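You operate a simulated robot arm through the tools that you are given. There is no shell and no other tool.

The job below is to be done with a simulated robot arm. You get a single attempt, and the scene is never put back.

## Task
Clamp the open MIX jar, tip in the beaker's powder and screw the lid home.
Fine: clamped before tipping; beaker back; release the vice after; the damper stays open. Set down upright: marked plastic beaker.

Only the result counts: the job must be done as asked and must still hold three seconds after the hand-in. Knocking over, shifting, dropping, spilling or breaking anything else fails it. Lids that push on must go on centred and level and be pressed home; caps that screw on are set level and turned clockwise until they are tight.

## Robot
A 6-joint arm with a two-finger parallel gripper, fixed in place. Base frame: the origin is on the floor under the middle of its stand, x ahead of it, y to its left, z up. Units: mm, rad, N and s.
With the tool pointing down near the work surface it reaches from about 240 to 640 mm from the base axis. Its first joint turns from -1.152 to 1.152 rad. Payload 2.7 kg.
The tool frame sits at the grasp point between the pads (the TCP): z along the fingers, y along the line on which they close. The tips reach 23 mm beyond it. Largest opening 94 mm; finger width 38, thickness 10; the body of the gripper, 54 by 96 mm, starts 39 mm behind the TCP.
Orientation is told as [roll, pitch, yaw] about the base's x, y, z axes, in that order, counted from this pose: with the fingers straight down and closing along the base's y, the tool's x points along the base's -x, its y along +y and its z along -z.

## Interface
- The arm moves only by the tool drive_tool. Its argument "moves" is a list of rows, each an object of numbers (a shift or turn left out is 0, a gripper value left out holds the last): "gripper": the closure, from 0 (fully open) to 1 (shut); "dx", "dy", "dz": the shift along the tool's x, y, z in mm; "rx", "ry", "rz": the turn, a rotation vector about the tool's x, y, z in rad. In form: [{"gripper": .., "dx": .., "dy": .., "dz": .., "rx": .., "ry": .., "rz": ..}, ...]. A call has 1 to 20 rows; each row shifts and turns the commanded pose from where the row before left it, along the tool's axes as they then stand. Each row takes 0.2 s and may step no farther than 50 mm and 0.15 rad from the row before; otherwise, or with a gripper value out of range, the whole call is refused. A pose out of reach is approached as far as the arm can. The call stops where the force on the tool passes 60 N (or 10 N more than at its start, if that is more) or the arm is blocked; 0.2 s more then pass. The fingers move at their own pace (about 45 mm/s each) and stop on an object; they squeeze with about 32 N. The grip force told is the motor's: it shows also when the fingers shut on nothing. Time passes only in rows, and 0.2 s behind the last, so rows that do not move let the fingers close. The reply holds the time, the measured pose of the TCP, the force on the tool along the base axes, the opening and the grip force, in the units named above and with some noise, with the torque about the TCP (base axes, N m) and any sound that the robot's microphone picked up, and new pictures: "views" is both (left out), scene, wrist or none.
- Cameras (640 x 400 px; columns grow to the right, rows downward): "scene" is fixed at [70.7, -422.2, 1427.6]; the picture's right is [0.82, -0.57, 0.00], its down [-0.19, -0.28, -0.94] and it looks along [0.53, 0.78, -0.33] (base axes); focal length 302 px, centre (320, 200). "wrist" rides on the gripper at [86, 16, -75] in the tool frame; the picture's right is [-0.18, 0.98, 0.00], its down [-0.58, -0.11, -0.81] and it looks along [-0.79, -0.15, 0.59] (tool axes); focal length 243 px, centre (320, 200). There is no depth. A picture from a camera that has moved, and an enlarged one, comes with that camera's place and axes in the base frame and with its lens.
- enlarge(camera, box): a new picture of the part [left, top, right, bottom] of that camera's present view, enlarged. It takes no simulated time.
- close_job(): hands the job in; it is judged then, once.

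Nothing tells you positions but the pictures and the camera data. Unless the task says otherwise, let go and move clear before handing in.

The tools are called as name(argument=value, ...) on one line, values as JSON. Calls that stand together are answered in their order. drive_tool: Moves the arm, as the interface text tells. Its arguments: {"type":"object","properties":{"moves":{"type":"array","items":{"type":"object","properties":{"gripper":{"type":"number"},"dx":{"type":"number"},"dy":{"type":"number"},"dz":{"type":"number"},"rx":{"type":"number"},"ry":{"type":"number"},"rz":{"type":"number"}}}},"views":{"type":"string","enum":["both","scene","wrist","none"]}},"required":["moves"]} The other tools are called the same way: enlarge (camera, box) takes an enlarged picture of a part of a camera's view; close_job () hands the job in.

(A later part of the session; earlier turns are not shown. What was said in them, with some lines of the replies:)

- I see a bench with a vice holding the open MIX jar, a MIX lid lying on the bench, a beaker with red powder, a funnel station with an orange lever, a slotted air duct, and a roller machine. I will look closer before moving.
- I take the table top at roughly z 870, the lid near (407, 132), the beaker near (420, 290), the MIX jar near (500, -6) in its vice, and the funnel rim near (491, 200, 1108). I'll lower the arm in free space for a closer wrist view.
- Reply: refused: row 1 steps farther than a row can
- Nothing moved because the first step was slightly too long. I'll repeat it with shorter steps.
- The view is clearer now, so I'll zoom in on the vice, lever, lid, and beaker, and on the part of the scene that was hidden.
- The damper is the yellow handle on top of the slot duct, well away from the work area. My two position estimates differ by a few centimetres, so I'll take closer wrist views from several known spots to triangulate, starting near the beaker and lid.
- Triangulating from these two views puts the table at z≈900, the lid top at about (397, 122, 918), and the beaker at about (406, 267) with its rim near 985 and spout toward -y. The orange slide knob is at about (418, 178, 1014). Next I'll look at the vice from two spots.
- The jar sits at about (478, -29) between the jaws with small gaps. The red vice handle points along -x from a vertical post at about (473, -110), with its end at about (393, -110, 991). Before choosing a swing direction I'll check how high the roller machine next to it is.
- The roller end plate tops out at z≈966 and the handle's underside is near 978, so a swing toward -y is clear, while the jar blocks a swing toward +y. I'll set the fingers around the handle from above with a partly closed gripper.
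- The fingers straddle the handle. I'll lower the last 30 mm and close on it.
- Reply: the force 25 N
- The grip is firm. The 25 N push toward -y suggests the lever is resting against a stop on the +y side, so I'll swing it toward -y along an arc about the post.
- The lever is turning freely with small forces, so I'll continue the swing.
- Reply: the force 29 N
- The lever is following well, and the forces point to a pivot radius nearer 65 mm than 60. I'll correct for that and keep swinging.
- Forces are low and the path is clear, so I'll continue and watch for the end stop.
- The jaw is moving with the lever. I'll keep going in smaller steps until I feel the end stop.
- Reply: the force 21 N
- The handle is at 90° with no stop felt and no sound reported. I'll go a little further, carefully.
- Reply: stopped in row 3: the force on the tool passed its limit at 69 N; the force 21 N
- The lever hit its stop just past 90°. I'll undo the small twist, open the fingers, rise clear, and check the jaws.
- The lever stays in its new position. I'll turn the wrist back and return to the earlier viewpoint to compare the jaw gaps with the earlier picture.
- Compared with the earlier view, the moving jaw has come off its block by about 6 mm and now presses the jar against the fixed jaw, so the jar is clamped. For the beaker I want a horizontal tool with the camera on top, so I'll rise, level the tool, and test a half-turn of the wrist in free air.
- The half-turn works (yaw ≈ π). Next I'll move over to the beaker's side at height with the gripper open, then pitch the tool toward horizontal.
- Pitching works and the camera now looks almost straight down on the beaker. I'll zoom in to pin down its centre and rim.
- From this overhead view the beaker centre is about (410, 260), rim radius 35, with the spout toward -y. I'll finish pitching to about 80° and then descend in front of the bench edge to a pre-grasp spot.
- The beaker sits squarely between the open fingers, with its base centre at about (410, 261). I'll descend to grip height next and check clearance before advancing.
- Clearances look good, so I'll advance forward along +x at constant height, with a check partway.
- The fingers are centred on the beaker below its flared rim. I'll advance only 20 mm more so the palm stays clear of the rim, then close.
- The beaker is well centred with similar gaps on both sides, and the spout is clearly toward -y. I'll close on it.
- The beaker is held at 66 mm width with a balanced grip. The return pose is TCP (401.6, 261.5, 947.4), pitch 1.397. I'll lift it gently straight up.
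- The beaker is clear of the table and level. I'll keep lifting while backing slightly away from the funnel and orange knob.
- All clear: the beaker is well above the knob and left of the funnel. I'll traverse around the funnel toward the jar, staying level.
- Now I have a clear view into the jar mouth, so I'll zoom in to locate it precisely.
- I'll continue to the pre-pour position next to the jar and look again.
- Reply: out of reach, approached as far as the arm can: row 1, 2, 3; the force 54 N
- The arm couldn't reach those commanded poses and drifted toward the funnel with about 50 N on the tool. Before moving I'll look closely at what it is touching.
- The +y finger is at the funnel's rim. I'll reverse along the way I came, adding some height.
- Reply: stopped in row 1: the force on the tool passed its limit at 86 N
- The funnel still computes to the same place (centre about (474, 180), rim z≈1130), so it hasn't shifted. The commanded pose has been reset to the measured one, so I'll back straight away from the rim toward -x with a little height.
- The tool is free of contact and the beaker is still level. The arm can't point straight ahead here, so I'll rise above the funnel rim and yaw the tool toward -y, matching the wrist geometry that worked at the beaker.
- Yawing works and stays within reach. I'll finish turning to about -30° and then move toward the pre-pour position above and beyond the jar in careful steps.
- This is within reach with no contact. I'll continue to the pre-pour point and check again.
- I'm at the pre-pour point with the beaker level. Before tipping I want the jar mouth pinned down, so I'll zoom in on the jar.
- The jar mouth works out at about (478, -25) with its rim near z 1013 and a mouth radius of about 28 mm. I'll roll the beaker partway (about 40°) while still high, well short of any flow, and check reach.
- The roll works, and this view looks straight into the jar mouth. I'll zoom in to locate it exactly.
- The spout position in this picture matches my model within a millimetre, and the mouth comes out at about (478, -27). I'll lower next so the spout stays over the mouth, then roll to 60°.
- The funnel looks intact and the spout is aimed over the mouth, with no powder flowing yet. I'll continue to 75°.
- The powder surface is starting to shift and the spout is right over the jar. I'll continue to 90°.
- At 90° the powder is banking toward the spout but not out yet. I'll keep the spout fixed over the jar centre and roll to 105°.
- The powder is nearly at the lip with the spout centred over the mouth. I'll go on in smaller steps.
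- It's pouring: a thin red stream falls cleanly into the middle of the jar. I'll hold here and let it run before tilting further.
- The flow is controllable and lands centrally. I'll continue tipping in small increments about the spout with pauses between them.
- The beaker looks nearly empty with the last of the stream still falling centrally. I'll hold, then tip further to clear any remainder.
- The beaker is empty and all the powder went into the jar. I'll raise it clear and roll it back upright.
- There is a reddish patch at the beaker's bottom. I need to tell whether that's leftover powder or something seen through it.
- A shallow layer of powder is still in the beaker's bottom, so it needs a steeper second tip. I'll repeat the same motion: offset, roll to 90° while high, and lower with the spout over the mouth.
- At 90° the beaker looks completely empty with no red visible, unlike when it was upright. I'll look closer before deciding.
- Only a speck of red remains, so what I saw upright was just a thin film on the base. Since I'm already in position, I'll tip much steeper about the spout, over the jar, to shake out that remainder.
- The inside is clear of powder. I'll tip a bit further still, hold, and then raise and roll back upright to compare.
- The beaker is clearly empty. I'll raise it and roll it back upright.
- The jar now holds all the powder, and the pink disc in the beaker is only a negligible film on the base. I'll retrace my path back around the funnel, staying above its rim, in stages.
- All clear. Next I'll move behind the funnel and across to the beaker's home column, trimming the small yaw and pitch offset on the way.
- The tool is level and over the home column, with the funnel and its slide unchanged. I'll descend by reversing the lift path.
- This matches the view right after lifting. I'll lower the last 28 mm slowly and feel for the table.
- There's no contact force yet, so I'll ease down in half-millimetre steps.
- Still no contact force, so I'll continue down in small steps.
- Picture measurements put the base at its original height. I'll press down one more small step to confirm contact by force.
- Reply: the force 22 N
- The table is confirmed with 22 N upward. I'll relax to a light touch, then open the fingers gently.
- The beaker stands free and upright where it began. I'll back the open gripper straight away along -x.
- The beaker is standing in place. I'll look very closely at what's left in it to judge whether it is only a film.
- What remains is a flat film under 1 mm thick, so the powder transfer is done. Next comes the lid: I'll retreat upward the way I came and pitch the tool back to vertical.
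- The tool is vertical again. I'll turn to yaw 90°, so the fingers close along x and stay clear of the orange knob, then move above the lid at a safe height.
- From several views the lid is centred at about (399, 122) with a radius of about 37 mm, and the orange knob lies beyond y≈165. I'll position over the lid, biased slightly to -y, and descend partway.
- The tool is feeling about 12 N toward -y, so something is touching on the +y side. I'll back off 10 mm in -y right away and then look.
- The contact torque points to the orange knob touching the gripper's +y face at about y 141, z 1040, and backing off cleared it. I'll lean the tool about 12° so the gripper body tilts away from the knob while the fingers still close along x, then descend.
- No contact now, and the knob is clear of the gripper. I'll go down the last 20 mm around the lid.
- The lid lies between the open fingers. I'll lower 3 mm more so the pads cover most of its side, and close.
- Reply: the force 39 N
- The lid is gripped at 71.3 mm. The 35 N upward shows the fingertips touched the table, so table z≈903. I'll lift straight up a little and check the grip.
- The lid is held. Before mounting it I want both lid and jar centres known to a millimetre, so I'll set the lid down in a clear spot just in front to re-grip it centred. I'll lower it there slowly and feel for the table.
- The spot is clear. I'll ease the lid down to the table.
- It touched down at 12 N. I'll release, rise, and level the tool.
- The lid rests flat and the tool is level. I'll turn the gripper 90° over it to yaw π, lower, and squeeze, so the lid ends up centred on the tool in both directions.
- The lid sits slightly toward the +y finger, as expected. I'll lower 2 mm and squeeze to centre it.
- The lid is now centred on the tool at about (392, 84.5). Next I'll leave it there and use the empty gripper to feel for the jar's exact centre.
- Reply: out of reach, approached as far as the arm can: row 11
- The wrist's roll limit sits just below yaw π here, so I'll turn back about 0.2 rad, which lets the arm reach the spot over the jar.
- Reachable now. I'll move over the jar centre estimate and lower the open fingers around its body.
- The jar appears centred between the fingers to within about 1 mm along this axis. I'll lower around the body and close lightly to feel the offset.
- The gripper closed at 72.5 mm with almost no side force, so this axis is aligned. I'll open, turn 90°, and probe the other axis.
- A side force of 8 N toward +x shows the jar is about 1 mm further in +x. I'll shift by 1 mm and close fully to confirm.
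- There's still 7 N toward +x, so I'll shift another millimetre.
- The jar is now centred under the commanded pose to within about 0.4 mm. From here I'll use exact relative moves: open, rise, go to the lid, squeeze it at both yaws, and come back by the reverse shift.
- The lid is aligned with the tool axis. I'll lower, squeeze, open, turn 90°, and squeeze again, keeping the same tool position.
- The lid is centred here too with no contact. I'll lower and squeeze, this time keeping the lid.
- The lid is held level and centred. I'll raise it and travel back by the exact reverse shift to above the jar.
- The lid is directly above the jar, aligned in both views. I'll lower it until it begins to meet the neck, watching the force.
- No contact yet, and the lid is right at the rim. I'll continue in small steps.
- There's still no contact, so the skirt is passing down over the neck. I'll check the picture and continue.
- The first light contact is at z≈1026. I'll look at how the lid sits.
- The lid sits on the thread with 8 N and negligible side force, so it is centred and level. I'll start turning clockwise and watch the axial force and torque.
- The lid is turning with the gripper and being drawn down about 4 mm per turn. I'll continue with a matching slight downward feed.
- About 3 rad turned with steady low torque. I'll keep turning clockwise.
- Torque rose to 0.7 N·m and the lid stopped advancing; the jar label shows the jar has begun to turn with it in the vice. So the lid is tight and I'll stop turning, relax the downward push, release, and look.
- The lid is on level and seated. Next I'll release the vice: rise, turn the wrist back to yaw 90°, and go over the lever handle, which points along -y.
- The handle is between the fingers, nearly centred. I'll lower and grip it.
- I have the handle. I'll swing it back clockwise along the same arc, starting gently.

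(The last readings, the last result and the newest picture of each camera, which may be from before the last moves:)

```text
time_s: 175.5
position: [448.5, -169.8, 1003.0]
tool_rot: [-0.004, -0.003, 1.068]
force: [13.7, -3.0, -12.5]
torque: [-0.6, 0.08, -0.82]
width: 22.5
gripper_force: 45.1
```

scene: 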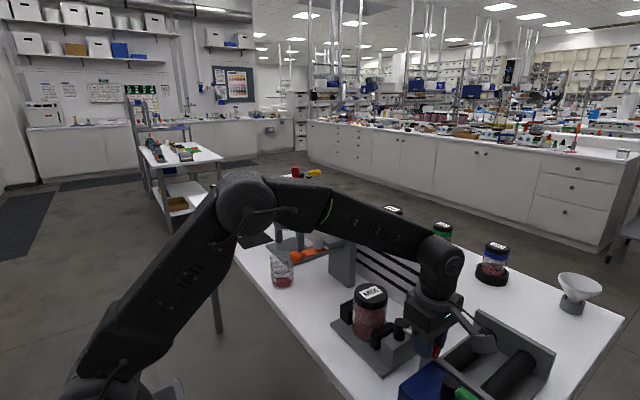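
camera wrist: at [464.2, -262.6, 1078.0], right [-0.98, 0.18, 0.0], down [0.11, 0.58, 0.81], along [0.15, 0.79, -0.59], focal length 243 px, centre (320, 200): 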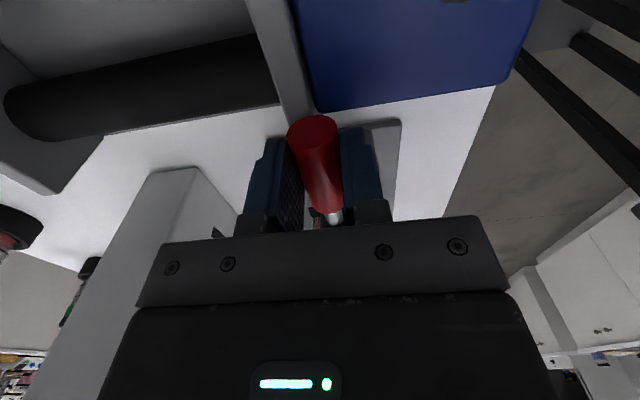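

It's moving smoothly, so I'll continue toward the released position.

drive_tool(moves=[{"dx": -0.3, "dy": 6.5, "rz": 0.1}, {"dx": -0.3, "dy": 6.5, "rz": 0.1}, {"dx": -0.3, "dy": 6.5, "rz": 0.1}, {"dx": -0.3, "dy": 6.5, "rz": 0.1}, {}], views="none")

drive_tool(moves=[{"dx": -0.3, "dy": 6.5, "rz": 0.1}, {"dx": -0.3, "dy": 6.5, "rz": 0.1}, {"dx": -0.3, "dy": 6.5, "rz": 0.1}, {"dx": -0.3, "dy": 6.5, "rz": 0.1}, {}], views="both")

enlarge(camera="scene", box=[310, 260, 440, 380])

```text
time_s: 176.7
position: [429.3, -153.8, 1003.5]
tool_rot: [-0.002, -0.003, 0.668]
force: [18.9, -2.9, -15.9]
torque: [-0.22, 0.12, -0.99]
width: 22.6
gripper_force: 45.6
```

```text
time_s: 177.9
position: [419.5, -128.3, 1002.7]
tool_rot: [-0.003, -0.005, 0.269]
force: [24.0, -5.6, -12.4]
torque: [-0.28, 0.82, -0.72]
width: 22.9
gripper_force: 44.7
camera wrist: at [329.7, -135.8, 1077.7], right [-0.08, 1.0, 0.0], down [0.58, 0.05, 0.81], along [0.81, 0.07, -0.59], focal length 243 px, centre (320, 200)
```

scene: 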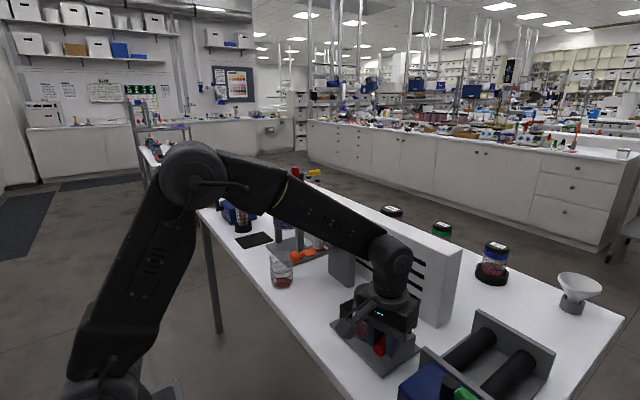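
wrist: 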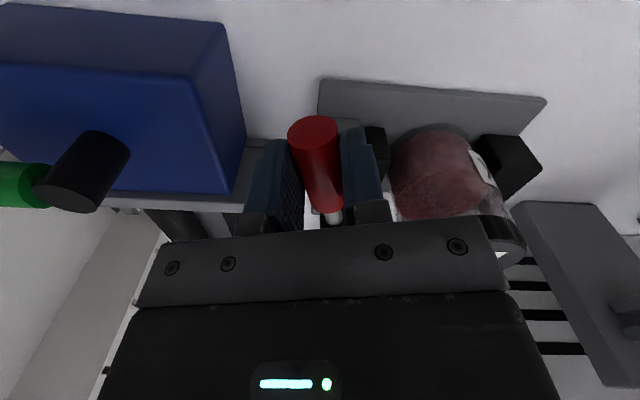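

```text
3.33 times, centred on (375, 320) of scene
camera zoom: at [71.6, -422.4, 1427.5], right [0.82, -0.57, 0.0], down [-0.19, -0.28, -0.94], along [0.53, 0.78, -0.33], focal length 1006 px, centre (137, -200)
```

zoom: 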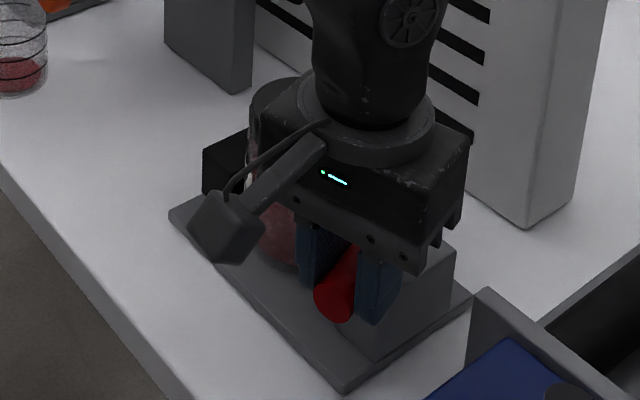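

The lever is almost back. I'll ease the radial load slightly and finish the last quarter radian to its starting stop.

drive_tool(moves=[{"dx": -2.5}, {"dx": -0.3, "dy": 6.3, "rz": 0.1}, {"dx": -0.3, "dy": 6.3, "rz": 0.1}, {}], views="none")

drive_tool(moves=[{"dx": -0.2, "dy": 4.5, "rz": 0.069}, {}], views="none")

```text
time_s: 178.9
position: [415.6, -118.1, 1002.7]
tool_rot: [-0.001, -0.001, 0.067]
force: [-2.2, -15.0, 5.6]
torque: [-0.27, 1.3, -1.04]
width: 22.6
gripper_force: 45.6
```

```text
time_s: 179.5
position: [415.9, -113.0, 1002.0]
tool_rot: [-0.002, -0.003, 0.002]
force: [-8.6, -21.1, 6.2]
torque: [-0.23, 0.88, -0.29]
width: 22.7
gripper_force: 45.1
```

The lever is back at its original stop with the same position and side force as at the start. I'll open, rise clear, and check the jaws.

drive_tool(moves=[{"gripper": 0.6}, {"gripper": 0.42}, {}, {}, {"dz": -30}, {"dz": -40}, {"dz": -40}, {}], views="both")

enlarge(camera="wrist", box=[200, 0, 520, 200])

enlarge(camera="scene", box=[310, 260, 440, 380])

```text
time_s: 181.3
position: [416.4, -111.8, 1113.4]
tool_rot: [0.002, -0.002, 0.0]
force: [0.9, -0.1, 0.3]
torque: [-0.01, 0.0, -0.04]
width: 54.4
gripper_force: 0.2
camera wrist: at [329.0, -94.4, 1188.9], right [0.18, 0.98, 0.0], down [0.58, -0.11, 0.81], along [0.79, -0.15, -0.59], focal length 243 px, centre (320, 200)
```

scene: 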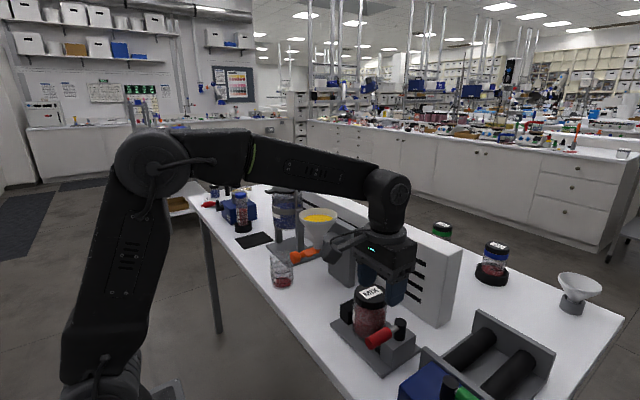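
wrist: 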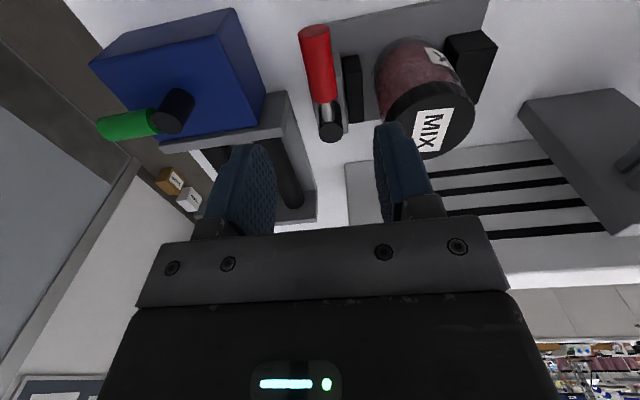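

```text
2.00 times, centred on (360, 100) of wrist
camera zoom: at [329.0, -94.4, 1188.9], right [0.18, 0.98, 0.0], down [0.58, -0.11, 0.81], along [0.79, -0.15, -0.59], focal length 485 px, centre (240, 400)
```

zoom: 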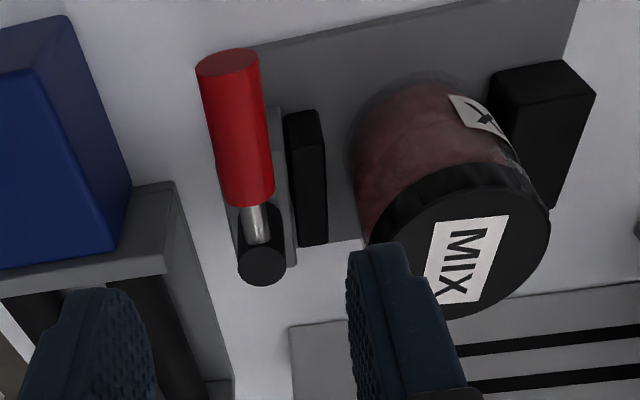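

```text
3.33 times, centred on (375, 320) of scene
camera zoom: at [70.7, -422.2, 1427.6], right [0.82, -0.57, 0.0], down [-0.19, -0.28, -0.94], along [0.53, 0.78, -0.33], focal length 1006 px, centre (137, -200)
```

zoom: 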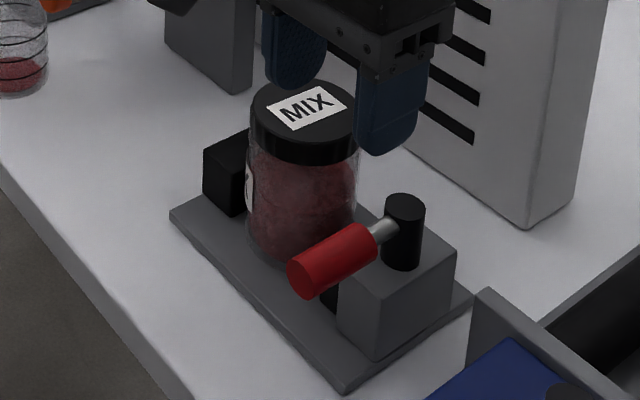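

The vice is released: the moving jaw is back against its block with a clear gap to the closed jar. I'll retreat the arm well clear and inspect the whole scene.

drive_tool(moves=[{"dz": -45}, {"dz": -45}, {"dx": 35, "dz": -30}, {"dx": 35, "dz": -30}, {"dx": 40, "dy": 20}, {"gripper": 0}, {}, {}], views="both")

enlarge(camera="scene", box=[340, 270, 430, 370])

enlarge(camera="scene", box=[240, 160, 380, 300])

enlarge(camera="wrist", box=[180, 0, 640, 240])

```text
time_s: 183.1
position: [303.8, -91.8, 1261.3]
tool_rot: [-0.001, -0.004, 0.001]
force: [0.2, 0.5, -0.2]
torque: [0.02, 0.01, 0.02]
width: 94.0
gripper_force: 0.1
camera wrist: at [218.6, -75.1, 1337.0], right [0.18, 0.98, 0.0], down [0.58, -0.11, 0.81], along [0.79, -0.15, -0.59], focal length 243 px, centre (320, 200)
```

scene: 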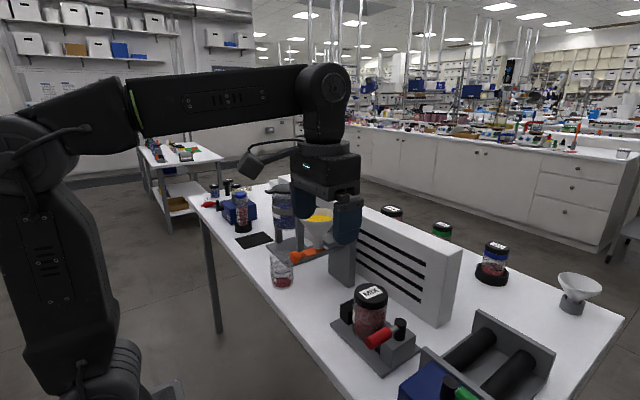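
wrist: 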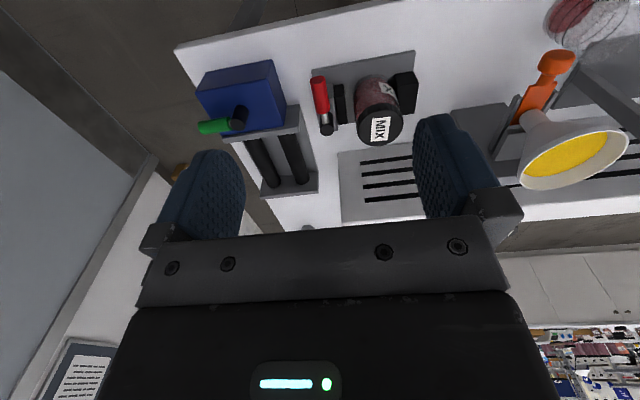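

```text
4.00 times, centred on (385, 320) of scene
camera zoom: at [70.7, -422.2, 1427.6], right [0.82, -0.57, 0.0], down [-0.19, -0.28, -0.94], along [0.53, 0.78, -0.33], focal length 1208 px, centre (60, -280)
```

zoom: 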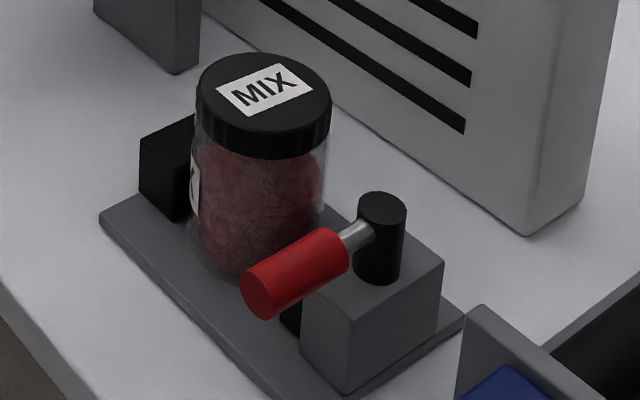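

```text
2.86 times, centred on (310, 230) of scene
camera zoom: at [70.7, -422.2, 1427.6], right [0.82, -0.57, 0.0], down [-0.19, -0.28, -0.94], along [0.53, 0.78, -0.33], focal length 862 px, centre (349, 114)
```

zoom: 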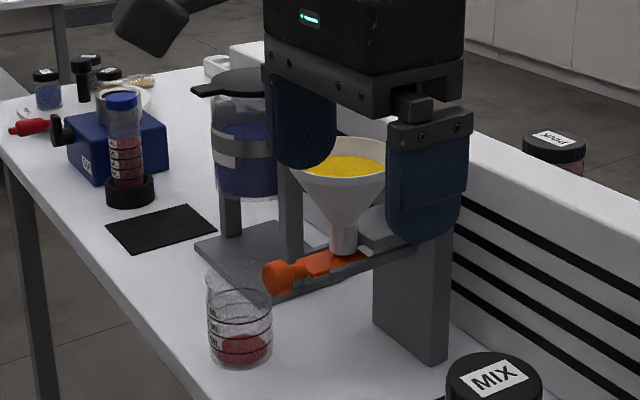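

```text
1.39 times, centred on (410, 120) of wrist
camera zoom: at [218.6, -75.1, 1337.0], right [0.18, 0.98, 0.0], down [0.58, -0.11, 0.81], along [0.79, -0.15, -0.59], focal length 338 px, centre (195, 311)
```

zoom: 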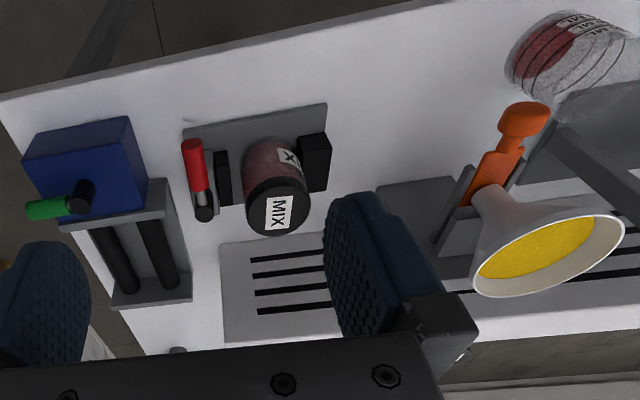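

The closed jar stands level in the released vice and everything else looks undisturbed. I'll return to the starting pose so I can compare directly with the first pictures.

drive_tool(moves=[{"dx": 9, "dy": 13.2, "dz": -32}, {"dx": 9, "dy": 13.2, "dz": -32}, {}, {}], views="both")

enlarge(camera="wrist", box=[180, 0, 640, 240])

enlarge(camera="scene", box=[180, 170, 440, 380])

enlarge(camera="scene", box=[220, 170, 360, 330])

```text
time_s: 184.1
position: [286.5, -64.2, 1326.2]
tool_rot: [0.0, -0.003, 0.001]
force: [-0.1, 0.5, 0.9]
torque: [0.03, -0.02, -0.03]
width: 94.2
gripper_force: 0.0
camera wrist: at [200.3, -47.6, 1401.6], right [0.18, 0.98, 0.0], down [0.58, -0.11, 0.81], along [0.79, -0.15, -0.59], focal length 243 px, centre (320, 200)
```

scene: 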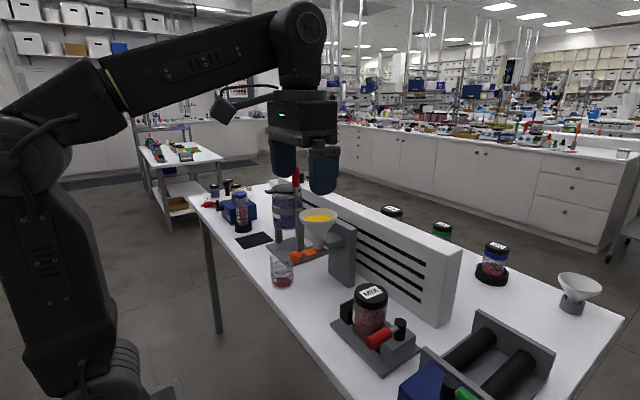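
wrist: 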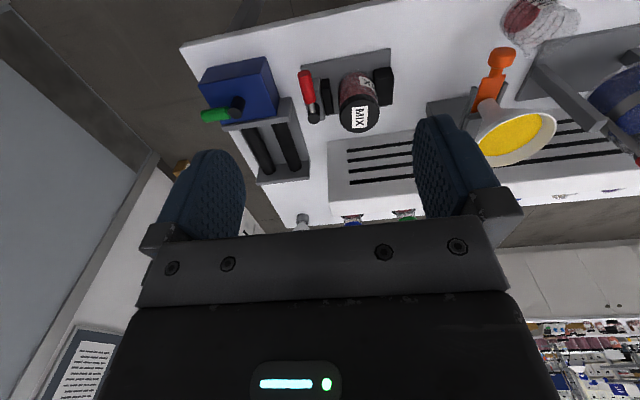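

```text
1.39 times, centred on (410, 120) of wrist
camera zoom: at [200.3, -47.6, 1401.6], right [0.18, 0.98, 0.0], down [0.58, -0.11, 0.81], along [0.79, -0.15, -0.59], focal length 338 px, centre (195, 311)
```

zoom: 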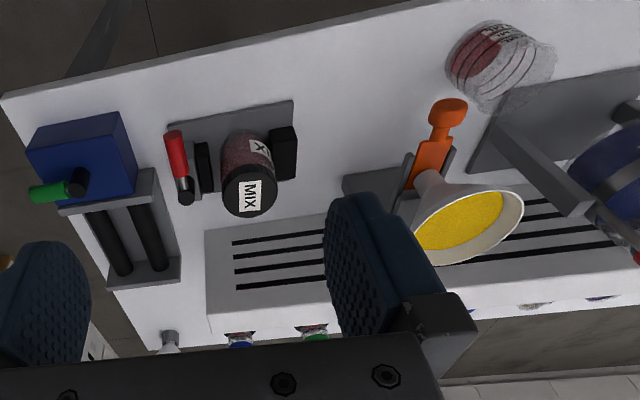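

```text
1.90 times, centred on (310, 275) of scene
camera zoom: at [70.7, -422.2, 1427.6], right [0.82, -0.57, 0.0], down [-0.19, -0.28, -0.94], along [0.53, 0.78, -0.33], focal length 575 px, centre (339, 57)
```

zoom: 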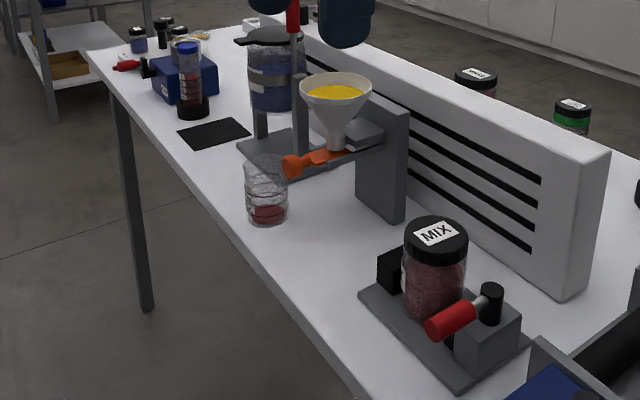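

```text
2.50 times, centred on (290, 250) of scene
camera zoom: at [70.7, -422.2, 1427.6], right [0.82, -0.57, 0.0], down [-0.19, -0.28, -0.94], along [0.53, 0.78, -0.33], focal length 755 px, centre (395, 75)
```

zoom: 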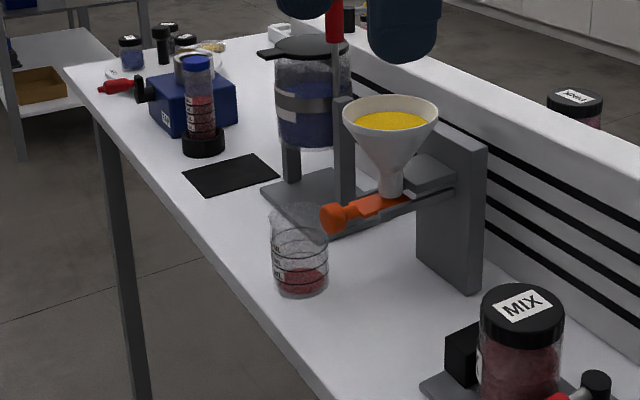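

Funnel, slide, beaker, lever and duct all match the first pictures. One last close look at the lid seat and the damper before handing in.

enlarge(camera="scene", box=[345, 275, 395, 320])

enlarge(camera="wrist", box=[310, 50, 410, 150])

enlarge(camera="scene", box=[280, 160, 340, 210])

```text
8.89 times, centred on (370, 298) of scene
camera zoom: at [70.7, -422.2, 1427.6], right [0.82, -0.57, 0.0], down [-0.19, -0.28, -0.94], along [0.53, 0.78, -0.33], focal length 2683 px, centre (-124, -667)
```

zoom: 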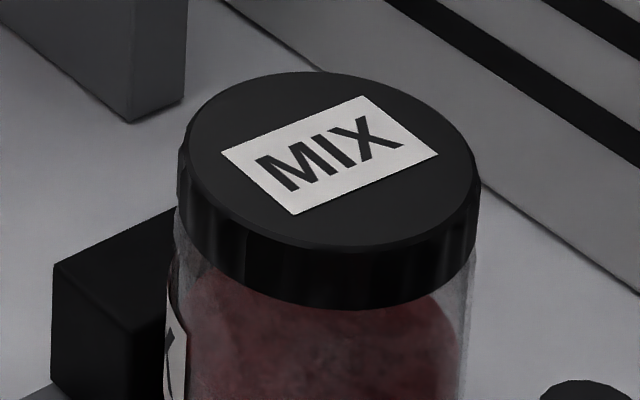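

```text
4.00 times, centred on (360, 100) of wrist
camera zoom: at [200.3, -47.6, 1401.6], right [0.18, 0.98, 0.0], down [0.58, -0.11, 0.81], along [0.79, -0.15, -0.59], focal length 970 px, centre (160, 600)
```

zoom: 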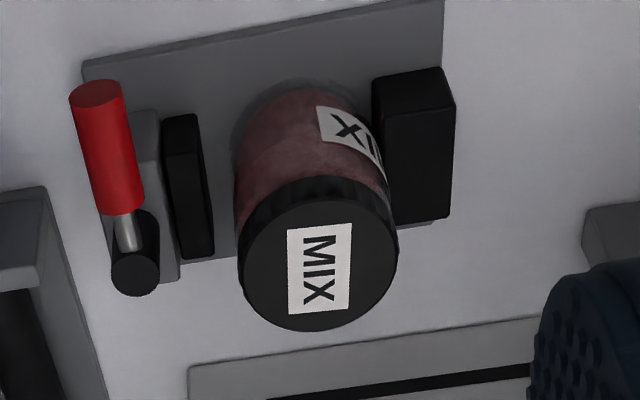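

```text
8.00 times, centred on (310, 185) of scene
camera zoom: at [70.7, -422.2, 1427.6], right [0.82, -0.57, 0.0], down [-0.19, -0.28, -0.94], along [0.53, 0.78, -0.33], focal length 2415 px, centre (400, 320)
```

zoom: 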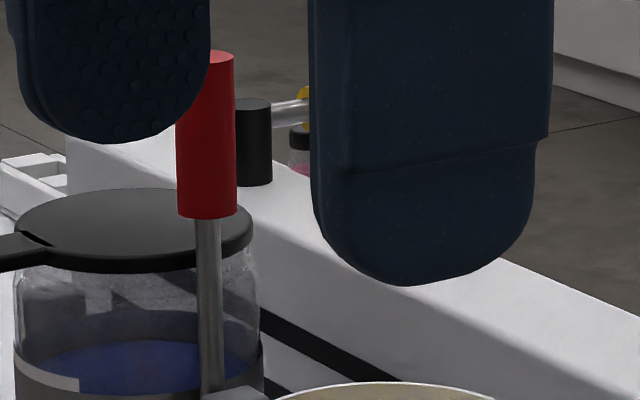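

The powder is tipped in, the lid is level and tight, and the vice is released with a clear gap at the jaw. The beaker is upright in its place, the damper is untouched, and the gripper is clear, so I'm handing the job in.

close_job()

```text
The job is handed in.
```

The job is handed in; I haven't seen the verdict. The MIX jar is filled, its lid is screwed on level and tight, and it stands free in the released vice.

- **Clamping:** I swung the vice lever to its stop and saw the jaw close on the jar before tipping anything. Afterwards I swung it back to its starting position.
- **Powder:** All of it went into the jar through the spout, and I saw no spill. A very thin red film is still visible on the bottom of the beaker, even after a second, steeper tip.
- **Beaker:** It is upright and back within about 1 mm of where it started.
- **Lid:** I turned it clockwise until torque reached about 0.7 N·m. At that point the jar itself turned roughly 50° in the vice, so its label now faces a different way.
- **Damper:** I didn't touch it, so it should still be open as it was.

**Contacts:** The gripper touched the yellow-powder funnel while I was carrying the beaker, and one move was stopped there at 86 N. It also lightly touched the orange slide knob while I was reaching for the lid. In the final pictures, taken from the starting pose, the funnel and slide look unmoved.
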